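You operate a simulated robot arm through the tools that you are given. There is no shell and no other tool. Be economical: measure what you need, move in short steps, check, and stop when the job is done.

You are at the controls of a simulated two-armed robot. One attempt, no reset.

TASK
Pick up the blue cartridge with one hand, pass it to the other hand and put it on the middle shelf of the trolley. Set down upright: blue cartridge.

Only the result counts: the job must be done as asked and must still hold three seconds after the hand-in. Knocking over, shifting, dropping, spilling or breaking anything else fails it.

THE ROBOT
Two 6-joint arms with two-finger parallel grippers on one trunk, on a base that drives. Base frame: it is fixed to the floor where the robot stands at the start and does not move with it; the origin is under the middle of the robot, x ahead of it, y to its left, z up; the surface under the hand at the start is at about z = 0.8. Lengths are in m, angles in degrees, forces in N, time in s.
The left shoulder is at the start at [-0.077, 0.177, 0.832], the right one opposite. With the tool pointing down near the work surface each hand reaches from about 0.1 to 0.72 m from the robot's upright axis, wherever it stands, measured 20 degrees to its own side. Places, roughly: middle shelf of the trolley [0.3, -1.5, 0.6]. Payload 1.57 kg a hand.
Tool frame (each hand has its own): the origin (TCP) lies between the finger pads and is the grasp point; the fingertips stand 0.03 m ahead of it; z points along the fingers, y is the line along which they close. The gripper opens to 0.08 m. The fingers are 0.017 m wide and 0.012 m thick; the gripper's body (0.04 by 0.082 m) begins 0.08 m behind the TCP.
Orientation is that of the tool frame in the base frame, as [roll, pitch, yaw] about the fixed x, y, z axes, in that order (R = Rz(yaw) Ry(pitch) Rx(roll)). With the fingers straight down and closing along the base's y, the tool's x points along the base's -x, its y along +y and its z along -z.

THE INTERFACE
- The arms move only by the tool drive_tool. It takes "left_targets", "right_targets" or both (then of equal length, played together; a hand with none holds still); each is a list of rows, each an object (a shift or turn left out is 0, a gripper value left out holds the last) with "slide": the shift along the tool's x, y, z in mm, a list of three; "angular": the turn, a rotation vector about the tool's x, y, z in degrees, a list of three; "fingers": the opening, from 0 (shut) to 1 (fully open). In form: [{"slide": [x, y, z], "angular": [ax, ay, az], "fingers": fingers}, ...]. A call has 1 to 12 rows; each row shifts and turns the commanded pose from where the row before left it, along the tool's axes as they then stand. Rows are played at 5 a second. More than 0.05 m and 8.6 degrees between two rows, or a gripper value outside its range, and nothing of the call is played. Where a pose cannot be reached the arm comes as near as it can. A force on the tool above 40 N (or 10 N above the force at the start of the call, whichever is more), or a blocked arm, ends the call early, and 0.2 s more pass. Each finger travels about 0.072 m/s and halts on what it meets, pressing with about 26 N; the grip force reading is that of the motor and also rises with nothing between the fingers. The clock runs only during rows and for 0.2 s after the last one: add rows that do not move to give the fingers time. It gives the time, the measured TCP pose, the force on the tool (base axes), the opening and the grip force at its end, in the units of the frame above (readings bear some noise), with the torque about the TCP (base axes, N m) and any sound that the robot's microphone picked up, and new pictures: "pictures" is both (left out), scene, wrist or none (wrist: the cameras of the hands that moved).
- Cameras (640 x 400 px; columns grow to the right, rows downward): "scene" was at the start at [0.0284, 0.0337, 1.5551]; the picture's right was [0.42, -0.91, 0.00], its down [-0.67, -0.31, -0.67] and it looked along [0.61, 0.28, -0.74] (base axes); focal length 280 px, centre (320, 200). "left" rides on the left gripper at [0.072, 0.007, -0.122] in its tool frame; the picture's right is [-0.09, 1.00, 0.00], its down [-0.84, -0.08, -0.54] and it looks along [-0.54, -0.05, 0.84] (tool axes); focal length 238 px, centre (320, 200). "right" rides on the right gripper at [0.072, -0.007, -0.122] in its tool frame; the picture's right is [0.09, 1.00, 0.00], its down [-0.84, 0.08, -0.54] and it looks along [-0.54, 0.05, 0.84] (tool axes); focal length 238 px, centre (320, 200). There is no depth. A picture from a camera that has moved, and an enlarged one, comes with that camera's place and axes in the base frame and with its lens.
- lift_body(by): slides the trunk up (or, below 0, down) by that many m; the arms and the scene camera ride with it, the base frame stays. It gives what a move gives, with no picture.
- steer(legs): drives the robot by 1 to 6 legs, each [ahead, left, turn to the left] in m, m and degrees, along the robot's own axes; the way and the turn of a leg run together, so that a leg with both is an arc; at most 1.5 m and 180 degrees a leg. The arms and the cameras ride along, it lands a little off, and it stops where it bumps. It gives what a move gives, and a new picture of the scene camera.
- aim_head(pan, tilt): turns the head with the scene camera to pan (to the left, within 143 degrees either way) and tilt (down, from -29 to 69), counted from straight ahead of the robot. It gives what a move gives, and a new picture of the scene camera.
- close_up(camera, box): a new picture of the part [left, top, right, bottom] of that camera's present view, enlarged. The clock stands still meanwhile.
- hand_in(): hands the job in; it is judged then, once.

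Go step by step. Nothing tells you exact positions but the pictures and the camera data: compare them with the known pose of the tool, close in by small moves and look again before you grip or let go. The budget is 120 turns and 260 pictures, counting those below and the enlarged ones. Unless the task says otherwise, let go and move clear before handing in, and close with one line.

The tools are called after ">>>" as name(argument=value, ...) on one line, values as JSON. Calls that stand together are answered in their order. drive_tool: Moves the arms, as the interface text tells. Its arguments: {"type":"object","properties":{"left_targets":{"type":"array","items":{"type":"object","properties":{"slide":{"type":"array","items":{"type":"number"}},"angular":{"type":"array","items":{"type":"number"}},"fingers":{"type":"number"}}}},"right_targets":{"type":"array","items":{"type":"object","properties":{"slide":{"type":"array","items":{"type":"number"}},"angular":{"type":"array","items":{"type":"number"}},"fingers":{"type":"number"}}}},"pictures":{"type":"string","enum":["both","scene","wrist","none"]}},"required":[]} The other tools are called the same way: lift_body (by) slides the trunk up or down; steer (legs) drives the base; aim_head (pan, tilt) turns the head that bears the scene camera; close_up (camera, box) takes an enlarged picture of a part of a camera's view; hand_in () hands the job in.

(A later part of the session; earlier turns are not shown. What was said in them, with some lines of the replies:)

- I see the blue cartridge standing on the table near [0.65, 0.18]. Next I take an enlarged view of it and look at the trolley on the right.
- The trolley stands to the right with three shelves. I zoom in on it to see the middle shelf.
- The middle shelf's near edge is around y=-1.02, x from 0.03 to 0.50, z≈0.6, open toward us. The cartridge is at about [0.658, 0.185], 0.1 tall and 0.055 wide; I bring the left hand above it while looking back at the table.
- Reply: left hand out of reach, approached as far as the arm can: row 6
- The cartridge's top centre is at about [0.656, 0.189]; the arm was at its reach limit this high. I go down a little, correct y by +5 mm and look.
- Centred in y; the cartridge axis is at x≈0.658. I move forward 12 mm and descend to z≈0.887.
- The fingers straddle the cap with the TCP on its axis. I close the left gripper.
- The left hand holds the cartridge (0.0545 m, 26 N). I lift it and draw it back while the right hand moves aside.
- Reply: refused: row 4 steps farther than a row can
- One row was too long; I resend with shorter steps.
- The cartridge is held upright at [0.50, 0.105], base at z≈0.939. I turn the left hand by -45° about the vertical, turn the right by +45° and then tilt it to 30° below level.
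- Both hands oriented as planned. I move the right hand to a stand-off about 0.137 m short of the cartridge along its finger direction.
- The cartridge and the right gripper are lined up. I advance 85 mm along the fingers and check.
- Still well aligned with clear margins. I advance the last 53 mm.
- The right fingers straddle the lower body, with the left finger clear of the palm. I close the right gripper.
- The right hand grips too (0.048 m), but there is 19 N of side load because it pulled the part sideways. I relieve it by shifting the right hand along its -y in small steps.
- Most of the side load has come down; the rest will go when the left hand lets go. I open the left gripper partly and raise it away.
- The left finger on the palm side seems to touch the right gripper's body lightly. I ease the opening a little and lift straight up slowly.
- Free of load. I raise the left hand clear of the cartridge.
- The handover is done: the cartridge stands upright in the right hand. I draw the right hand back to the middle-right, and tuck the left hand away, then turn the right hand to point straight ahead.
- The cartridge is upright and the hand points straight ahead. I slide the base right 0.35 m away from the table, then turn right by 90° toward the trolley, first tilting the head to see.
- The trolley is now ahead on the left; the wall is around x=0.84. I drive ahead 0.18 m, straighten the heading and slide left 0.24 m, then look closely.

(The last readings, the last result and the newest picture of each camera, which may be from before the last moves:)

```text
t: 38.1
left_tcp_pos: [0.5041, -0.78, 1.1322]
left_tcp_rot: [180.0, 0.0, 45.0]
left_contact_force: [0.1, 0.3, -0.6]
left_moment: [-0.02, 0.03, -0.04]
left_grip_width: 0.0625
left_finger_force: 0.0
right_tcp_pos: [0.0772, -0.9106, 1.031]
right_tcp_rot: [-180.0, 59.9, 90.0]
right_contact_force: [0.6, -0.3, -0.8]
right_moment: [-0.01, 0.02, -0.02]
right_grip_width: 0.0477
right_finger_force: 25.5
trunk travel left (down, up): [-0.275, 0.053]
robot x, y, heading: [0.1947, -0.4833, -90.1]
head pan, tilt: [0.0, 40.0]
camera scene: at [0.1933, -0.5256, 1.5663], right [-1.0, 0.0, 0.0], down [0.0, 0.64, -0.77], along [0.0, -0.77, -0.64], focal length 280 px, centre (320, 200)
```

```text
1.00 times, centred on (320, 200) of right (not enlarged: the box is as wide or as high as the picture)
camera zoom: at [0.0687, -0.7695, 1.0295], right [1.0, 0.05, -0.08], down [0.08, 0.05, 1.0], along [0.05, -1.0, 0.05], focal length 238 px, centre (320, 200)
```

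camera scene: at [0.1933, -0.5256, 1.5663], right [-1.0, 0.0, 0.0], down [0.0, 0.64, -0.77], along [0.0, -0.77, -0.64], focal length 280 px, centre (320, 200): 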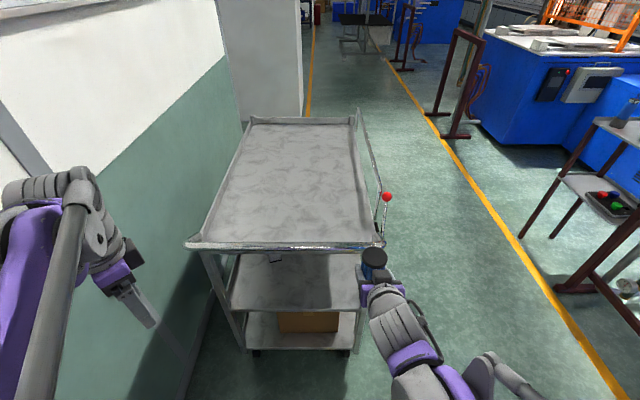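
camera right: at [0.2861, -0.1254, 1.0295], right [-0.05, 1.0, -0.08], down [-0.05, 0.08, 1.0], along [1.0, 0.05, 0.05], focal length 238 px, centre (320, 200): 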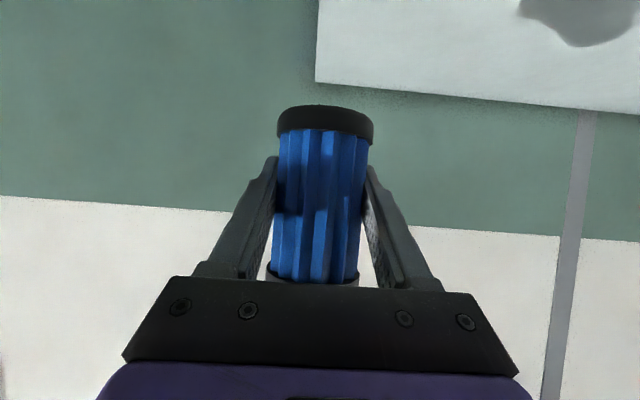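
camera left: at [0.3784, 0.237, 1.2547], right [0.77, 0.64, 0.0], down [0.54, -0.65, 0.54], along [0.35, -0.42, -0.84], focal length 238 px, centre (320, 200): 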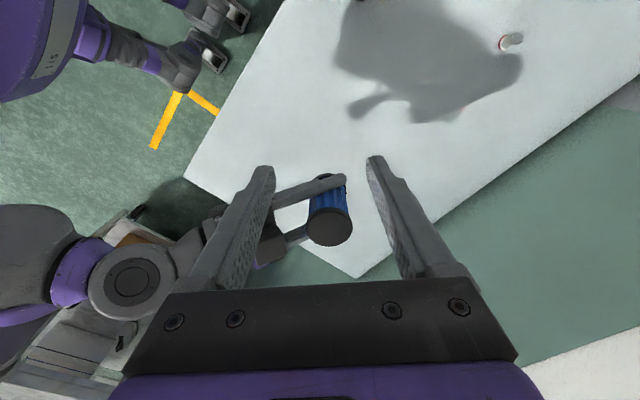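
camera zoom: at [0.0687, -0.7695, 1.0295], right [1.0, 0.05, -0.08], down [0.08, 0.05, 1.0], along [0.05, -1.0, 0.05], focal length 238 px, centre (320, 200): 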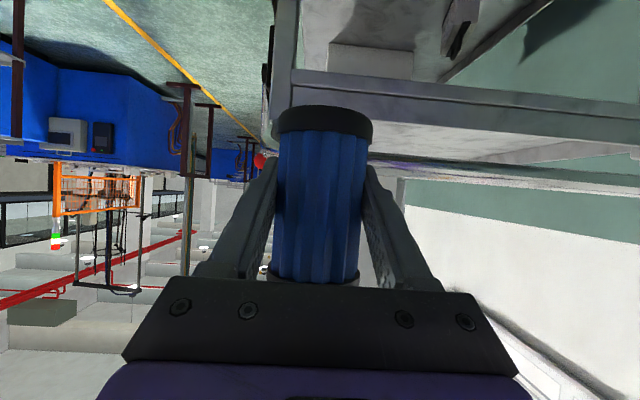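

The top rim is at y≈-1.045, z≈0.95; the middle shelf's near edge is at y≈-1.06. I lower the right hand in front of the opening and shift it to x≈0.2, in two parts.

>>> drive_tool(right_targets=[{"slide": [28.6, 14.3, 16.5]}, {"slide": [28.6, 14.3, 16.5]}, {"slide": [28.6, 14.3, 16.5]}, {"slide": [28.6, 14.3, 16.5]}, {"slide": [28.6, 14.3, 16.5]}, {}])

```text
t: 39.5
left_tcp_pos: [0.5044, -0.7795, 1.1309]
left_tcp_rot: [-180.0, 0.0, 44.9]
left_contact_force: [0.1, -0.2, 0.2]
left_moment: [-0.04, 0.01, 0.02]
left_grip_width: 0.0626
left_finger_force: 0.1
right_tcp_pos: [0.1473, -0.9099, 0.8628]
right_tcp_rot: [-179.9, 60.0, 89.9]
right_contact_force: [0.0, 0.6, -0.7]
right_moment: [-0.03, -0.01, 0.0]
right_grip_width: 0.0479
right_finger_force: 25.6
trunk travel left (down, up): [-0.275, 0.053]
robot x, y, heading: [0.1936, -0.481, -90.0]
head pan, tilt: [0.0, 40.0]
camera scene: at [0.1927, -0.5249, 1.5664], right [-1.0, 0.0, 0.0], down [0.0, 0.64, -0.77], along [0.0, -0.77, -0.64], focal length 280 px, centre (320, 200)
camera right: at [0.1404, -0.7688, 0.8617], right [1.0, 0.05, -0.08], down [0.08, 0.05, 1.0], along [0.05, -1.0, 0.05], focal length 238 px, centre (320, 200)
```

scene: 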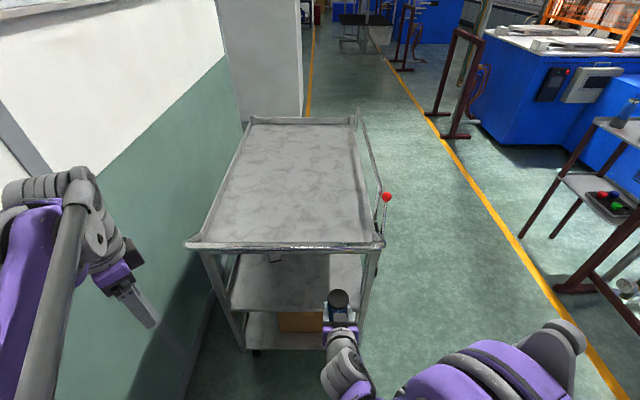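
right: 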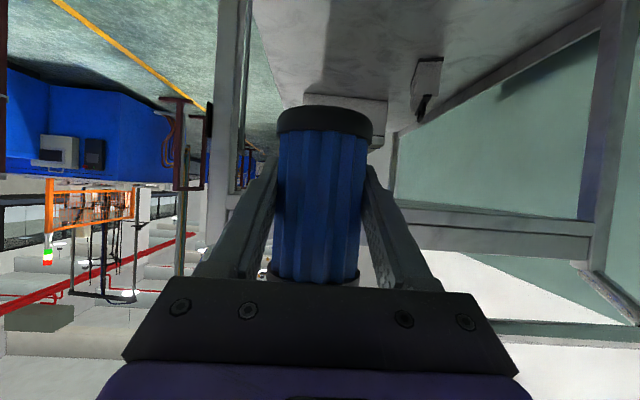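

The middle shelf is visible, with clear space near its front edge (two items sit farther back). I keep lowering.

>>> drive_tool(right_targets=[{"slide": [28.6, 14.3, 16.5]}, {"slide": [28.6, 14.3, 16.5]}, {"slide": [28.6, 14.3, 16.5]}, {"slide": [28.6, 14.3, 16.5]}, {}])

```text
t: 40.7
left_tcp_pos: [0.5042, -0.7798, 1.1319]
left_tcp_rot: [179.9, 0.0, 45.0]
left_contact_force: [0.6, -0.3, 0.1]
left_moment: [0.03, -0.03, -0.04]
left_grip_width: 0.0624
left_finger_force: 0.1
right_tcp_pos: [0.224, -0.9513, 0.7809]
right_tcp_rot: [-180.0, 59.9, 89.9]
right_contact_force: [0.2, 0.7, -0.8]
right_moment: [0.0, -0.04, -0.03]
right_grip_width: 0.0482
right_finger_force: 26.5
right hand out of reach, approached as far as the arm can: row 1, 2, 3, 4
trunk travel left (down, up): [-0.275, 0.053]
robot x, y, heading: [0.1947, -0.4823, -90.1]
head pan, tilt: [0.0, 40.0]
camera scene: at [0.1927, -0.5252, 1.5664], right [-1.0, 0.0, 0.0], down [0.0, 0.64, -0.77], along [0.0, -0.77, -0.64], focal length 280 px, centre (320, 200)
camera right: at [0.2164, -0.8105, 0.7797], right [1.0, 0.04, -0.08], down [0.08, 0.05, 1.0], along [0.05, -1.0, 0.04], focal length 238 px, centre (320, 200)
```

scene: 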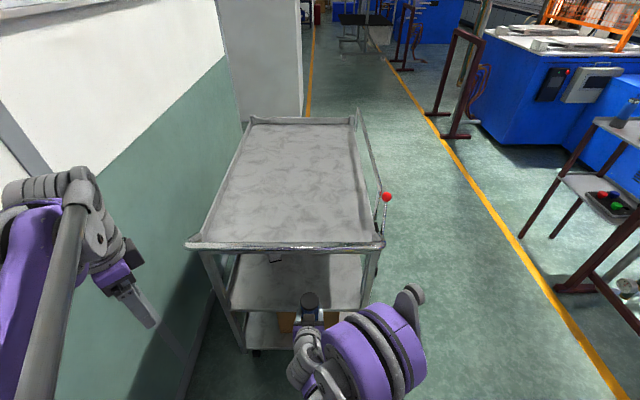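
right: 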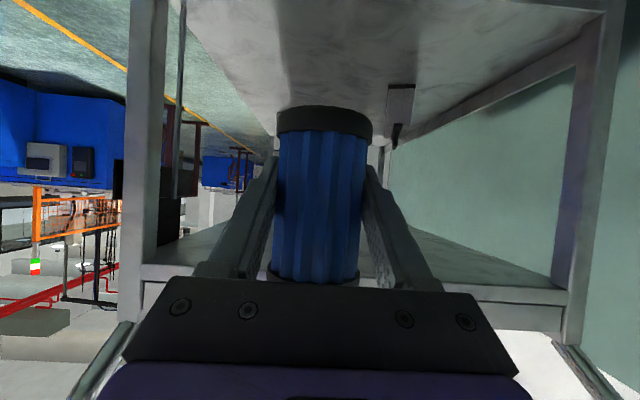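

The arm is folded to its limit here, so I lower the trunk by 0.09 m, which brings the cartridge level with the shelf opening.

>>> lift_body(by=-0.09)

>>> close_up(camera="right", box=[0, 0, 640, 400])

>>> close_up(camera="scene", box=[160, 180, 480, 380])

```text
t: 41.9
left_tcp_pos: [0.5057, -0.7796, 1.0411]
left_tcp_rot: [-180.0, 0.1, 45.0]
left_contact_force: [0.7, 0.2, 0.0]
left_moment: [-0.04, -0.03, -0.01]
left_grip_width: 0.0625
left_finger_force: 0.0
right_tcp_pos: [0.2229, -0.952, 0.693]
right_tcp_rot: [179.9, 60.0, 89.8]
right_contact_force: [0.7, -0.1, -1.2]
right_moment: [-0.03, -0.06, -0.03]
right_grip_width: 0.0478
right_finger_force: 26.4
trunk travel left (down, up): [-0.185, 0.143]
robot x, y, heading: [0.1934, -0.4773, -90.1]
head pan, tilt: [0.0, 40.0]
```

```text
1.00 times, centred on (320, 200) of right (not enlarged: the box is as wide or as high as the picture)
camera zoom: at [0.2157, -0.8102, 0.6906], right [1.0, 0.05, -0.08], down [0.08, 0.05, 1.0], along [0.05, -1.0, 0.05], focal length 238 px, centre (320, 200)
```

zoom: 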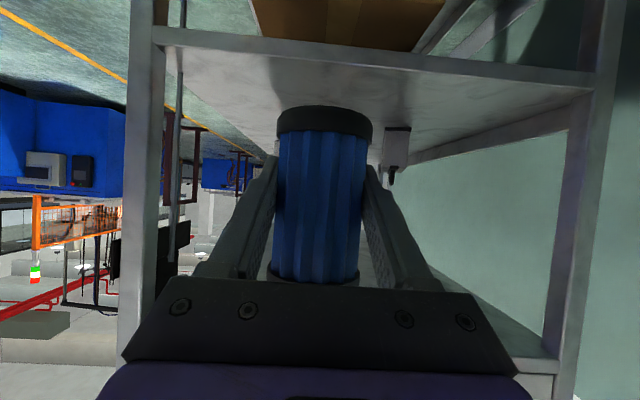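

```text
2.00 times, centred on (320, 280) of scene
camera zoom: at [0.1931, -0.5295, 1.4755], right [-1.0, 0.0, 0.0], down [0.0, 0.64, -0.77], along [0.0, -0.77, -0.64], focal length 560 px, centre (320, 40)
```

zoom: 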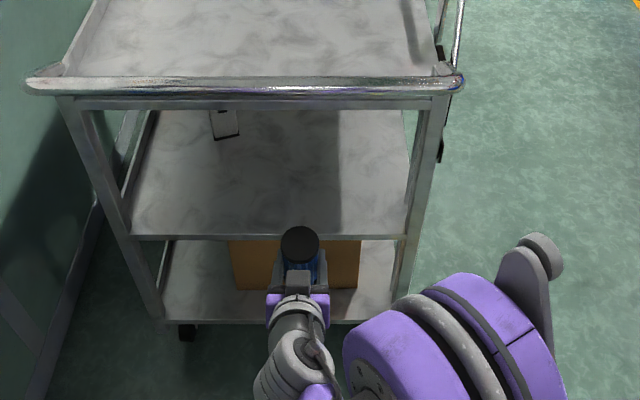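

The shelf surface works out at z≈0.545 with its front edge at y≈-1.085. I lower the trunk another 0.07 m so the cartridge base sits about 3 cm above the shelf, and check.

>>> lift_body(by=-0.07)

>>> close_up(camera="right", box=[0, 0, 640, 400])

>>> close_up(camera="scene", box=[160, 180, 480, 380])

```text
t: 43.0
left_tcp_pos: [0.5051, -0.7796, 0.9708]
left_tcp_rot: [179.8, 0.0, 45.0]
left_contact_force: [-0.9, 0.8, 0.4]
left_moment: [0.01, 0.01, 0.01]
left_grip_width: 0.0625
left_finger_force: 0.0
right_tcp_pos: [0.2238, -0.9516, 0.6231]
right_tcp_rot: [179.8, 60.0, 89.8]
right_contact_force: [0.1, -0.4, -1.0]
right_moment: [-0.01, 0.04, -0.03]
right_grip_width: 0.0477
right_finger_force: 26.0
trunk travel left (down, up): [-0.115, 0.213]
robot x, y, heading: [0.1969, -0.4809, -90.0]
head pan, tilt: [0.0, 40.0]
```

```text
1.00 times, centred on (320, 200) of right (not enlarged: the box is as wide or as high as the picture)
camera zoom: at [0.2158, -0.8099, 0.6207], right [1.0, 0.05, -0.08], down [0.08, 0.05, 1.0], along [0.05, -1.0, 0.05], focal length 238 px, centre (320, 200)
```

zoom: 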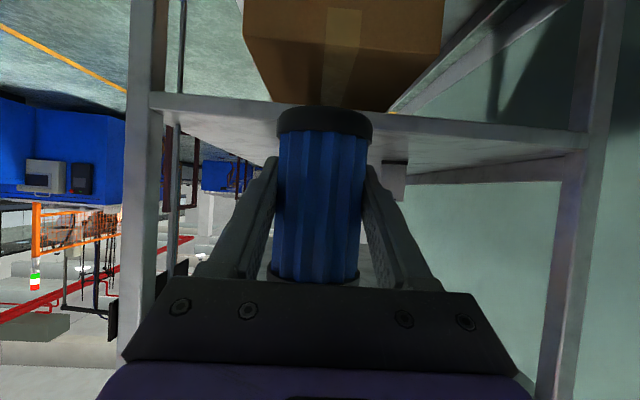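

```text
2.00 times, centred on (320, 280) of scene
camera zoom: at [0.1931, -0.5423, 1.4046], right [-1.0, 0.0, 0.0], down [0.0, 0.64, -0.77], along [0.0, -0.77, -0.64], focal length 560 px, centre (320, 40)
```

zoom: 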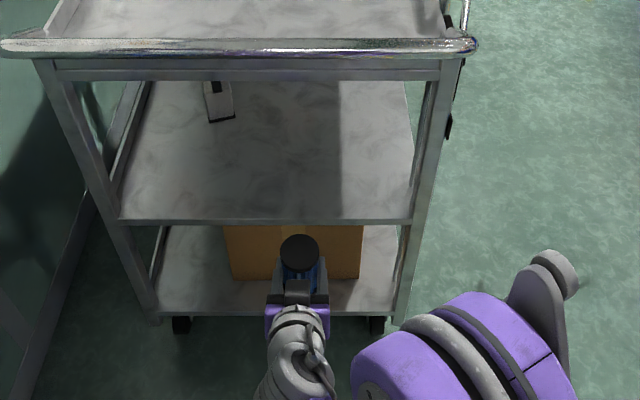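

The base clears the shelf by about 2.5 cm. I move forward horizontally, a first short part to confirm the arm follows.

>>> drive_tool(right_targets=[{"slide": [-10, 0, 17.3]}, {"slide": [-10, 0, 17.3]}, {}])

```text
t: 43.8
left_tcp_pos: [0.5054, -0.7801, 0.9709]
left_tcp_rot: [180.0, 0.1, 44.9]
left_contact_force: [0.3, 0.2, 0.9]
left_moment: [0.0, 0.03, -0.01]
left_grip_width: 0.062
left_finger_force: 0.1
right_tcp_pos: [0.2221, -0.9909, 0.623]
right_tcp_rot: [180.0, 59.9, 90.0]
right_contact_force: [0.7, 0.6, -0.2]
right_moment: [0.03, -0.01, 0.03]
right_grip_width: 0.048
right_finger_force: 26.3
trunk travel left (down, up): [-0.115, 0.213]
robot x, y, heading: [0.194, -0.4836, -90.0]
head pan, tilt: [0.0, 40.0]
camera scene: at [0.1932, -0.5422, 1.4045], right [-1.0, 0.0, 0.0], down [0.0, 0.64, -0.77], along [0.0, -0.77, -0.64], focal length 280 px, centre (320, 200)
camera right: at [0.2152, -0.8494, 0.6207], right [1.0, 0.05, -0.08], down [0.08, 0.05, 1.0], along [0.05, -1.0, 0.05], focal length 238 px, centre (320, 200)
```

scene: 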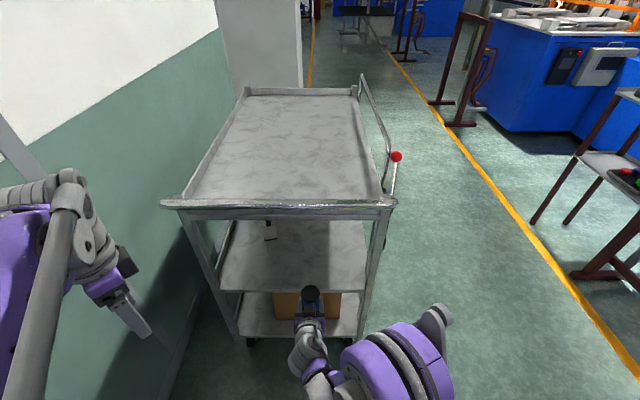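
right: 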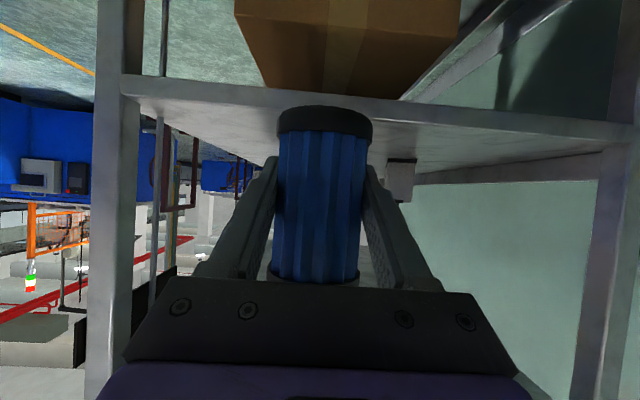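

The arm follows and the edge estimate (y≈-1.074, z≈0.552) holds. I advance to y≈-1.16.

>>> drive_tool(right_targets=[{"slide": [-10.6, 0, 18.4]}, {"slide": [-10.6, 0, 18.4]}, {"slide": [-10.6, 0, 18.4]}, {"slide": [-10.6, 0, 18.4]}, {"slide": [-10.6, 0, 18.4]}, {"slide": [-10.6, 0, 18.4]}, {"slide": [-10.6, 0, 18.4]}, {"slide": [-10.6, 0, 18.4]}, {}])

>>> close_up(camera="scene", box=[200, 190, 440, 340])

```text
t: 45.8
left_tcp_pos: [0.5062, -0.7801, 0.9709]
left_tcp_rot: [180.0, 0.0, 45.0]
left_contact_force: [0.3, 0.1, 0.6]
left_moment: [-0.01, -0.01, 0.01]
left_grip_width: 0.0627
left_finger_force: 0.0
right_tcp_pos: [0.2229, -1.1613, 0.6228]
right_tcp_rot: [180.0, 60.0, 89.9]
right_contact_force: [0.8, -0.8, -1.0]
right_moment: [-0.03, 0.0, 0.01]
right_grip_width: 0.0479
right_finger_force: 26.2
trunk travel left (down, up): [-0.115, 0.213]
robot x, y, heading: [0.1949, -0.4828, -90.1]
head pan, tilt: [0.0, 40.0]
camera scene: at [0.1932, -0.5422, 1.4045], right [-1.0, 0.0, 0.0], down [0.0, 0.64, -0.77], along [0.0, -0.77, -0.64], focal length 280 px, centre (320, 200)
camera right: at [0.2141, -1.02, 0.6212], right [1.0, 0.05, -0.08], down [0.08, 0.05, 1.0], along [0.05, -1.0, 0.05], focal length 238 px, centre (320, 200)
```

scene: 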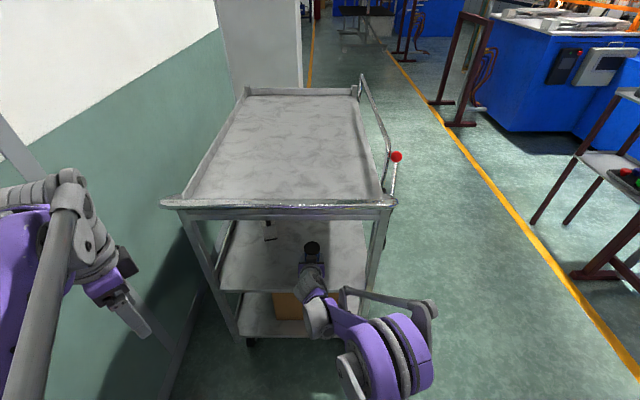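
right: 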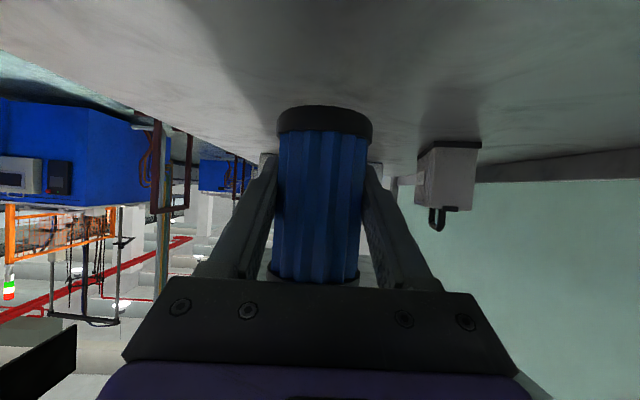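

```text
2.67 times, centred on (320, 265) of scene
camera zoom: at [0.1932, -0.5422, 1.4045], right [-1.0, 0.0, 0.0], down [0.0, 0.64, -0.77], along [0.0, -0.77, -0.64], focal length 747 px, centre (320, 27)
```

zoom: 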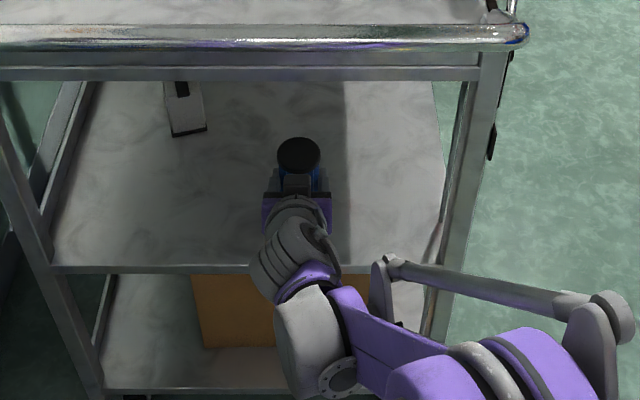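

The cartridge is over the shelf, well inside the edge and clear of the padlocked box. I lower it 20 mm straight down.

>>> drive_tool(right_targets=[{"slide": [4.33, 0, 2.5]}, {"slide": [4.33, 0, 2.5]}, {"slide": [4.33, 0, 2.5]}, {"slide": [4.33, 0, 2.5]}, {}], pictures="wrist")

```text
t: 47.0
left_tcp_pos: [0.505, -0.7793, 0.9716]
left_tcp_rot: [-180.0, 0.0, 45.0]
left_contact_force: [0.6, -0.7, 0.0]
left_moment: [0.01, 0.01, -0.01]
left_grip_width: 0.0625
left_finger_force: 0.1
right_tcp_pos: [0.2238, -1.1611, 0.6042]
right_tcp_rot: [-179.9, 60.0, 89.9]
right_contact_force: [0.5, 0.7, -0.6]
right_moment: [-0.01, 0.01, 0.01]
right_grip_width: 0.0477
right_finger_force: 26.2
trunk travel left (down, up): [-0.115, 0.213]
robot x, y, heading: [0.1946, -0.4848, -90.2]
head pan, tilt: [0.0, 40.0]
camera right: at [0.2153, -1.0204, 0.6011], right [1.0, 0.05, -0.08], down [0.08, 0.05, 1.0], along [0.05, -1.0, 0.05], focal length 238 px, centre (320, 200)
```

right: 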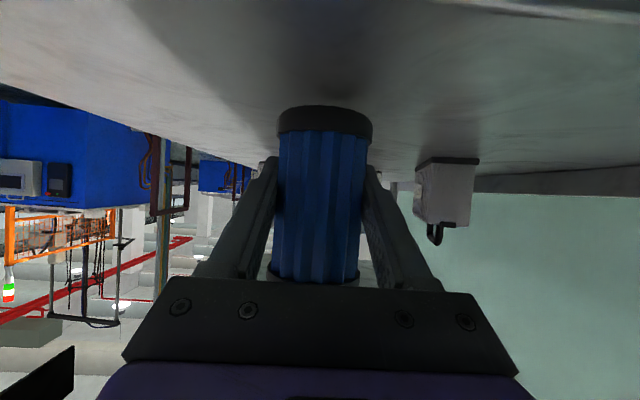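

No contact yet. I go on in 2 mm steps and watch the force.

>>> drive_tool(right_targets=[{"slide": [1.73, 0, 1]}, {"slide": [1.73, 0, 1]}, {"slide": [1.73, 0, 1]}, {}], pictures="none")

>>> drive_tool(right_targets=[{"slide": [1.73, 0, 1]}, {"slide": [0.87, 0, 0.5]}, {}], pictures="wrist")

```text
t: 48.0
left_tcp_pos: [0.5041, -0.7785, 0.9711]
left_tcp_rot: [-180.0, -0.1, 45.0]
left_contact_force: [0.4, 0.1, -0.4]
left_moment: [-0.02, 0.02, 0.05]
left_grip_width: 0.0624
left_finger_force: 0.1
right_tcp_pos: [0.2239, -1.1603, 0.5961]
right_tcp_rot: [-180.0, 60.0, 90.0]
right_contact_force: [-0.3, 0.9, -0.7]
right_moment: [-0.06, 0.03, -0.02]
right_grip_width: 0.0478
right_finger_force: 25.9
trunk travel left (down, up): [-0.115, 0.213]
robot x, y, heading: [0.1939, -0.4805, -90.1]
head pan, tilt: [0.0, 40.0]
```

```text
t: 48.8
left_tcp_pos: [0.5044, -0.7799, 0.971]
left_tcp_rot: [-179.9, -0.1, 45.0]
left_contact_force: [0.4, -0.6, 0.4]
left_moment: [0.0, -0.02, -0.05]
left_grip_width: 0.0624
left_finger_force: 0.1
right_tcp_pos: [0.2233, -1.1617, 0.5941]
right_tcp_rot: [179.9, 59.9, 90.1]
right_contact_force: [0.0, 0.0, -0.7]
right_moment: [0.01, 0.0, -0.01]
right_grip_width: 0.0477
right_finger_force: 25.9
trunk travel left (down, up): [-0.115, 0.213]
robot x, y, heading: [0.1943, -0.4804, -89.8]
head pan, tilt: [0.0, 40.0]
camera right: at [0.2155, -1.0204, 0.592], right [1.0, 0.05, -0.08], down [0.08, 0.05, 1.0], along [0.05, -1.0, 0.05], focal length 238 px, centre (320, 200)
```

right: 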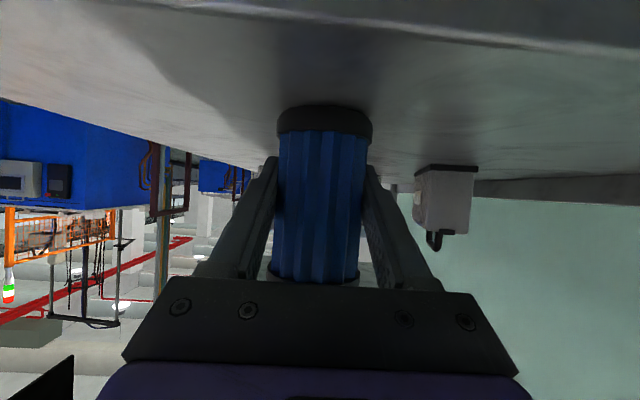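

Still free, with contact close. I continue in 1 mm steps.

>>> drive_tool(right_targets=[{"slide": [0.87, 0, 0.5]}, {"slide": [0.87, 0, 0.5]}, {}], pictures="none")

>>> drive_tool(right_targets=[{"slide": [0.87, 0, 0.5]}, {"slide": [0.87, 0, 0.5]}, {}], pictures="wrist")

```text
t: 49.6
left_tcp_pos: [0.5053, -0.7794, 0.9717]
left_tcp_rot: [-180.0, 0.1, 44.9]
left_contact_force: [0.9, -0.1, -0.3]
left_moment: [0.01, -0.03, -0.01]
left_grip_width: 0.0623
left_finger_force: 0.0
right_tcp_pos: [0.2242, -1.1623, 0.5909]
right_tcp_rot: [179.9, 60.0, 90.1]
right_contact_force: [-0.8, -1.1, 2.7]
right_moment: [-0.04, -0.05, -0.03]
right_grip_width: 0.0481
right_finger_force: 25.8
trunk travel left (down, up): [-0.115, 0.213]
robot x, y, heading: [0.2011, -0.4806, -90.2]
head pan, tilt: [0.0, 40.0]
```

```text
t: 50.4
left_tcp_pos: [0.5046, -0.778, 0.9721]
left_tcp_rot: [180.0, 0.0, 45.0]
left_contact_force: [-0.5, 0.2, -0.6]
left_moment: [-0.01, -0.03, 0.02]
left_grip_width: 0.0625
left_finger_force: 0.1
right_tcp_pos: [0.2229, -1.1611, 0.5911]
right_tcp_rot: [180.0, 60.2, 90.0]
right_contact_force: [-1.9, -3.9, 18.5]
right_moment: [-0.04, -0.02, 0.03]
right_grip_width: 0.048
right_finger_force: 25.7
trunk travel left (down, up): [-0.115, 0.213]
robot x, y, heading: [0.1947, -0.482, -89.9]
head pan, tilt: [0.0, 40.0]
camera right: at [0.2155, -1.02, 0.5887], right [1.0, 0.05, -0.08], down [0.08, 0.05, 1.0], along [0.05, -1.0, 0.05], focal length 238 px, centre (320, 200)
```

right: 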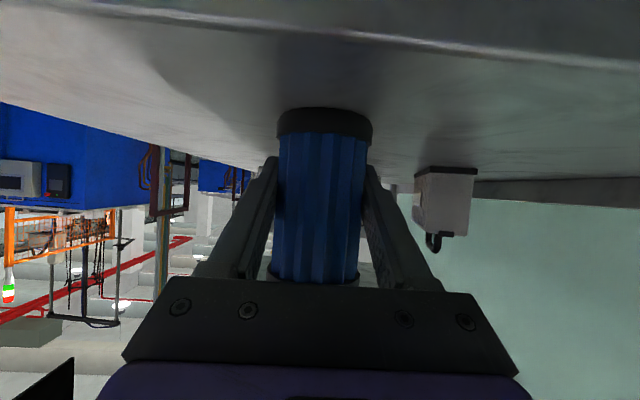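

Contact at 18 N, so the cartridge stands on the shelf at z≈0.549. I back off 1 mm of load and open the fingers.

>>> drive_tool(right_targets=[{"slide": [-0.87, 0, -0.5]}, {"fingers": 0.7}, {"fingers": 1}, {}, {}], pictures="wrist")

```text
t: 51.6
left_tcp_pos: [0.5043, -0.7796, 0.9717]
left_tcp_rot: [-180.0, 0.0, 45.0]
left_contact_force: [-0.1, 0.3, 0.1]
left_moment: [0.02, -0.03, -0.01]
left_grip_width: 0.0622
left_finger_force: 0.0
right_tcp_pos: [0.2224, -1.1611, 0.5907]
right_tcp_rot: [180.0, 60.0, 90.0]
right_contact_force: [0.4, -0.1, 0.0]
right_moment: [0.0, 0.01, -0.04]
right_grip_width: 0.0799
right_finger_force: 0.1
trunk travel left (down, up): [-0.115, 0.213]
robot x, y, heading: [0.1932, -0.4854, -90.2]
head pan, tilt: [0.0, 40.0]
camera right: at [0.2156, -1.0203, 0.5886], right [1.0, 0.05, -0.08], down [0.08, 0.05, 1.0], along [0.05, -1.0, 0.05], focal length 238 px, centre (320, 200)
```

right: 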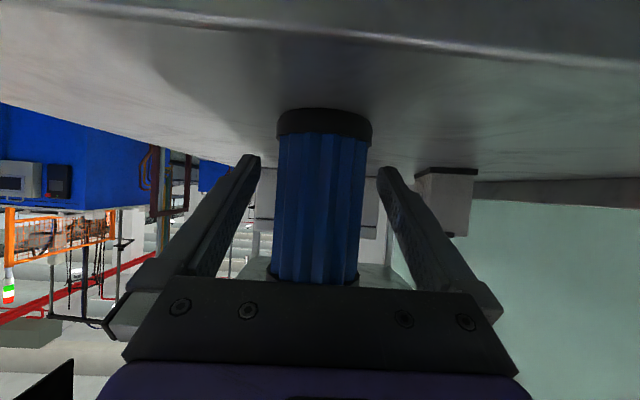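

Released and it stands still. I draw the open hand straight back out, horizontally.

>>> drive_tool(right_targets=[{"slide": [5, 0, -8.66]}, {"slide": [10, 0, -17.3]}, {"slide": [12.5, 0, -21.65]}, {"slide": [12.5, 0, -21.65]}, {"slide": [12.5, 0, -21.65]}, {"slide": [12.5, 0, -21.65]}, {"slide": [12.5, 0, -21.65]}, {"slide": [10, 0, -17.3]}, {}])

>>> close_up(camera="scene", box=[200, 190, 440, 340])

```text
t: 53.6
left_tcp_pos: [0.505, -0.7802, 0.9717]
left_tcp_rot: [-179.9, 0.0, 45.0]
left_contact_force: [-0.9, 0.2, 0.0]
left_moment: [0.02, 0.02, -0.01]
left_grip_width: 0.0625
left_finger_force: 0.0
right_tcp_pos: [0.2233, -0.9878, 0.5914]
right_tcp_rot: [179.9, 60.1, 90.1]
right_contact_force: [-0.3, -0.2, 0.6]
right_moment: [0.01, -0.01, -0.03]
right_grip_width: 0.0802
right_finger_force: 0.1
trunk travel left (down, up): [-0.115, 0.213]
robot x, y, heading: [0.1959, -0.4805, -90.1]
head pan, tilt: [0.0, 40.0]
camera scene: at [0.1932, -0.5424, 1.4045], right [-1.0, 0.0, 0.0], down [0.0, 0.64, -0.77], along [0.0, -0.77, -0.64], focal length 280 px, centre (320, 200)
camera right: at [0.2165, -0.8457, 0.5896], right [1.0, 0.05, -0.08], down [0.08, 0.05, 1.0], along [0.05, -1.0, 0.05], focal length 238 px, centre (320, 200)
```

scene: 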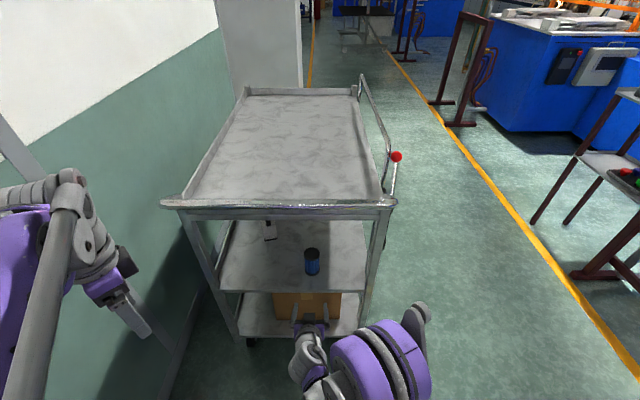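
right: 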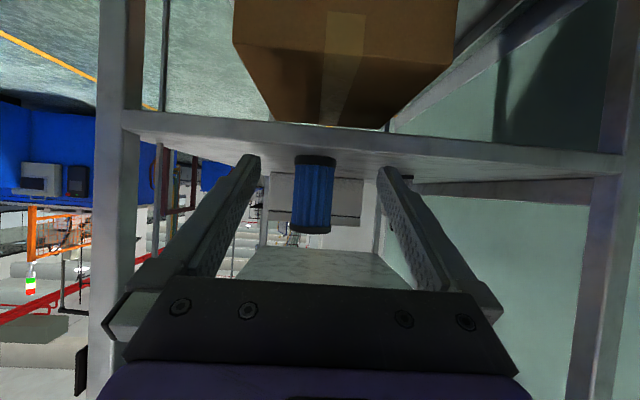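

```text
2.67 times, centred on (320, 265) of scene
camera zoom: at [0.1932, -0.5424, 1.4045], right [-1.0, 0.0, 0.0], down [0.0, 0.64, -0.77], along [0.0, -0.77, -0.64], focal length 747 px, centre (320, 27)
```

zoom: 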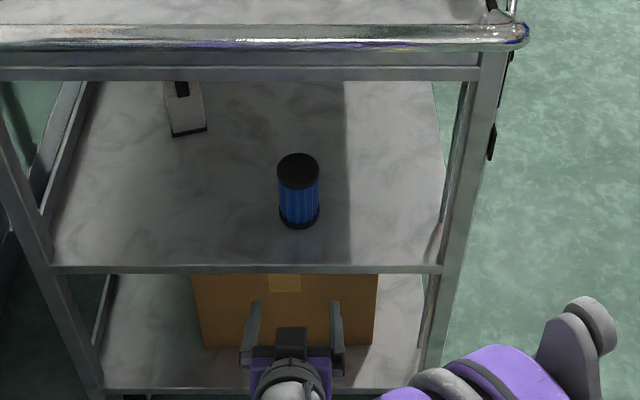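

The cartridge stands upright on the middle shelf with the hands clear, and nothing else has been disturbed. I hand in.

>>> hand_in()

```text
The job is handed in.
```

The left hand picked up the blue cartridge and passed it to the right hand, which set it upright on the trolley's middle shelf. Both hands were clear at hand-in, and the last pictures showed nothing else around the trolley disturbed.
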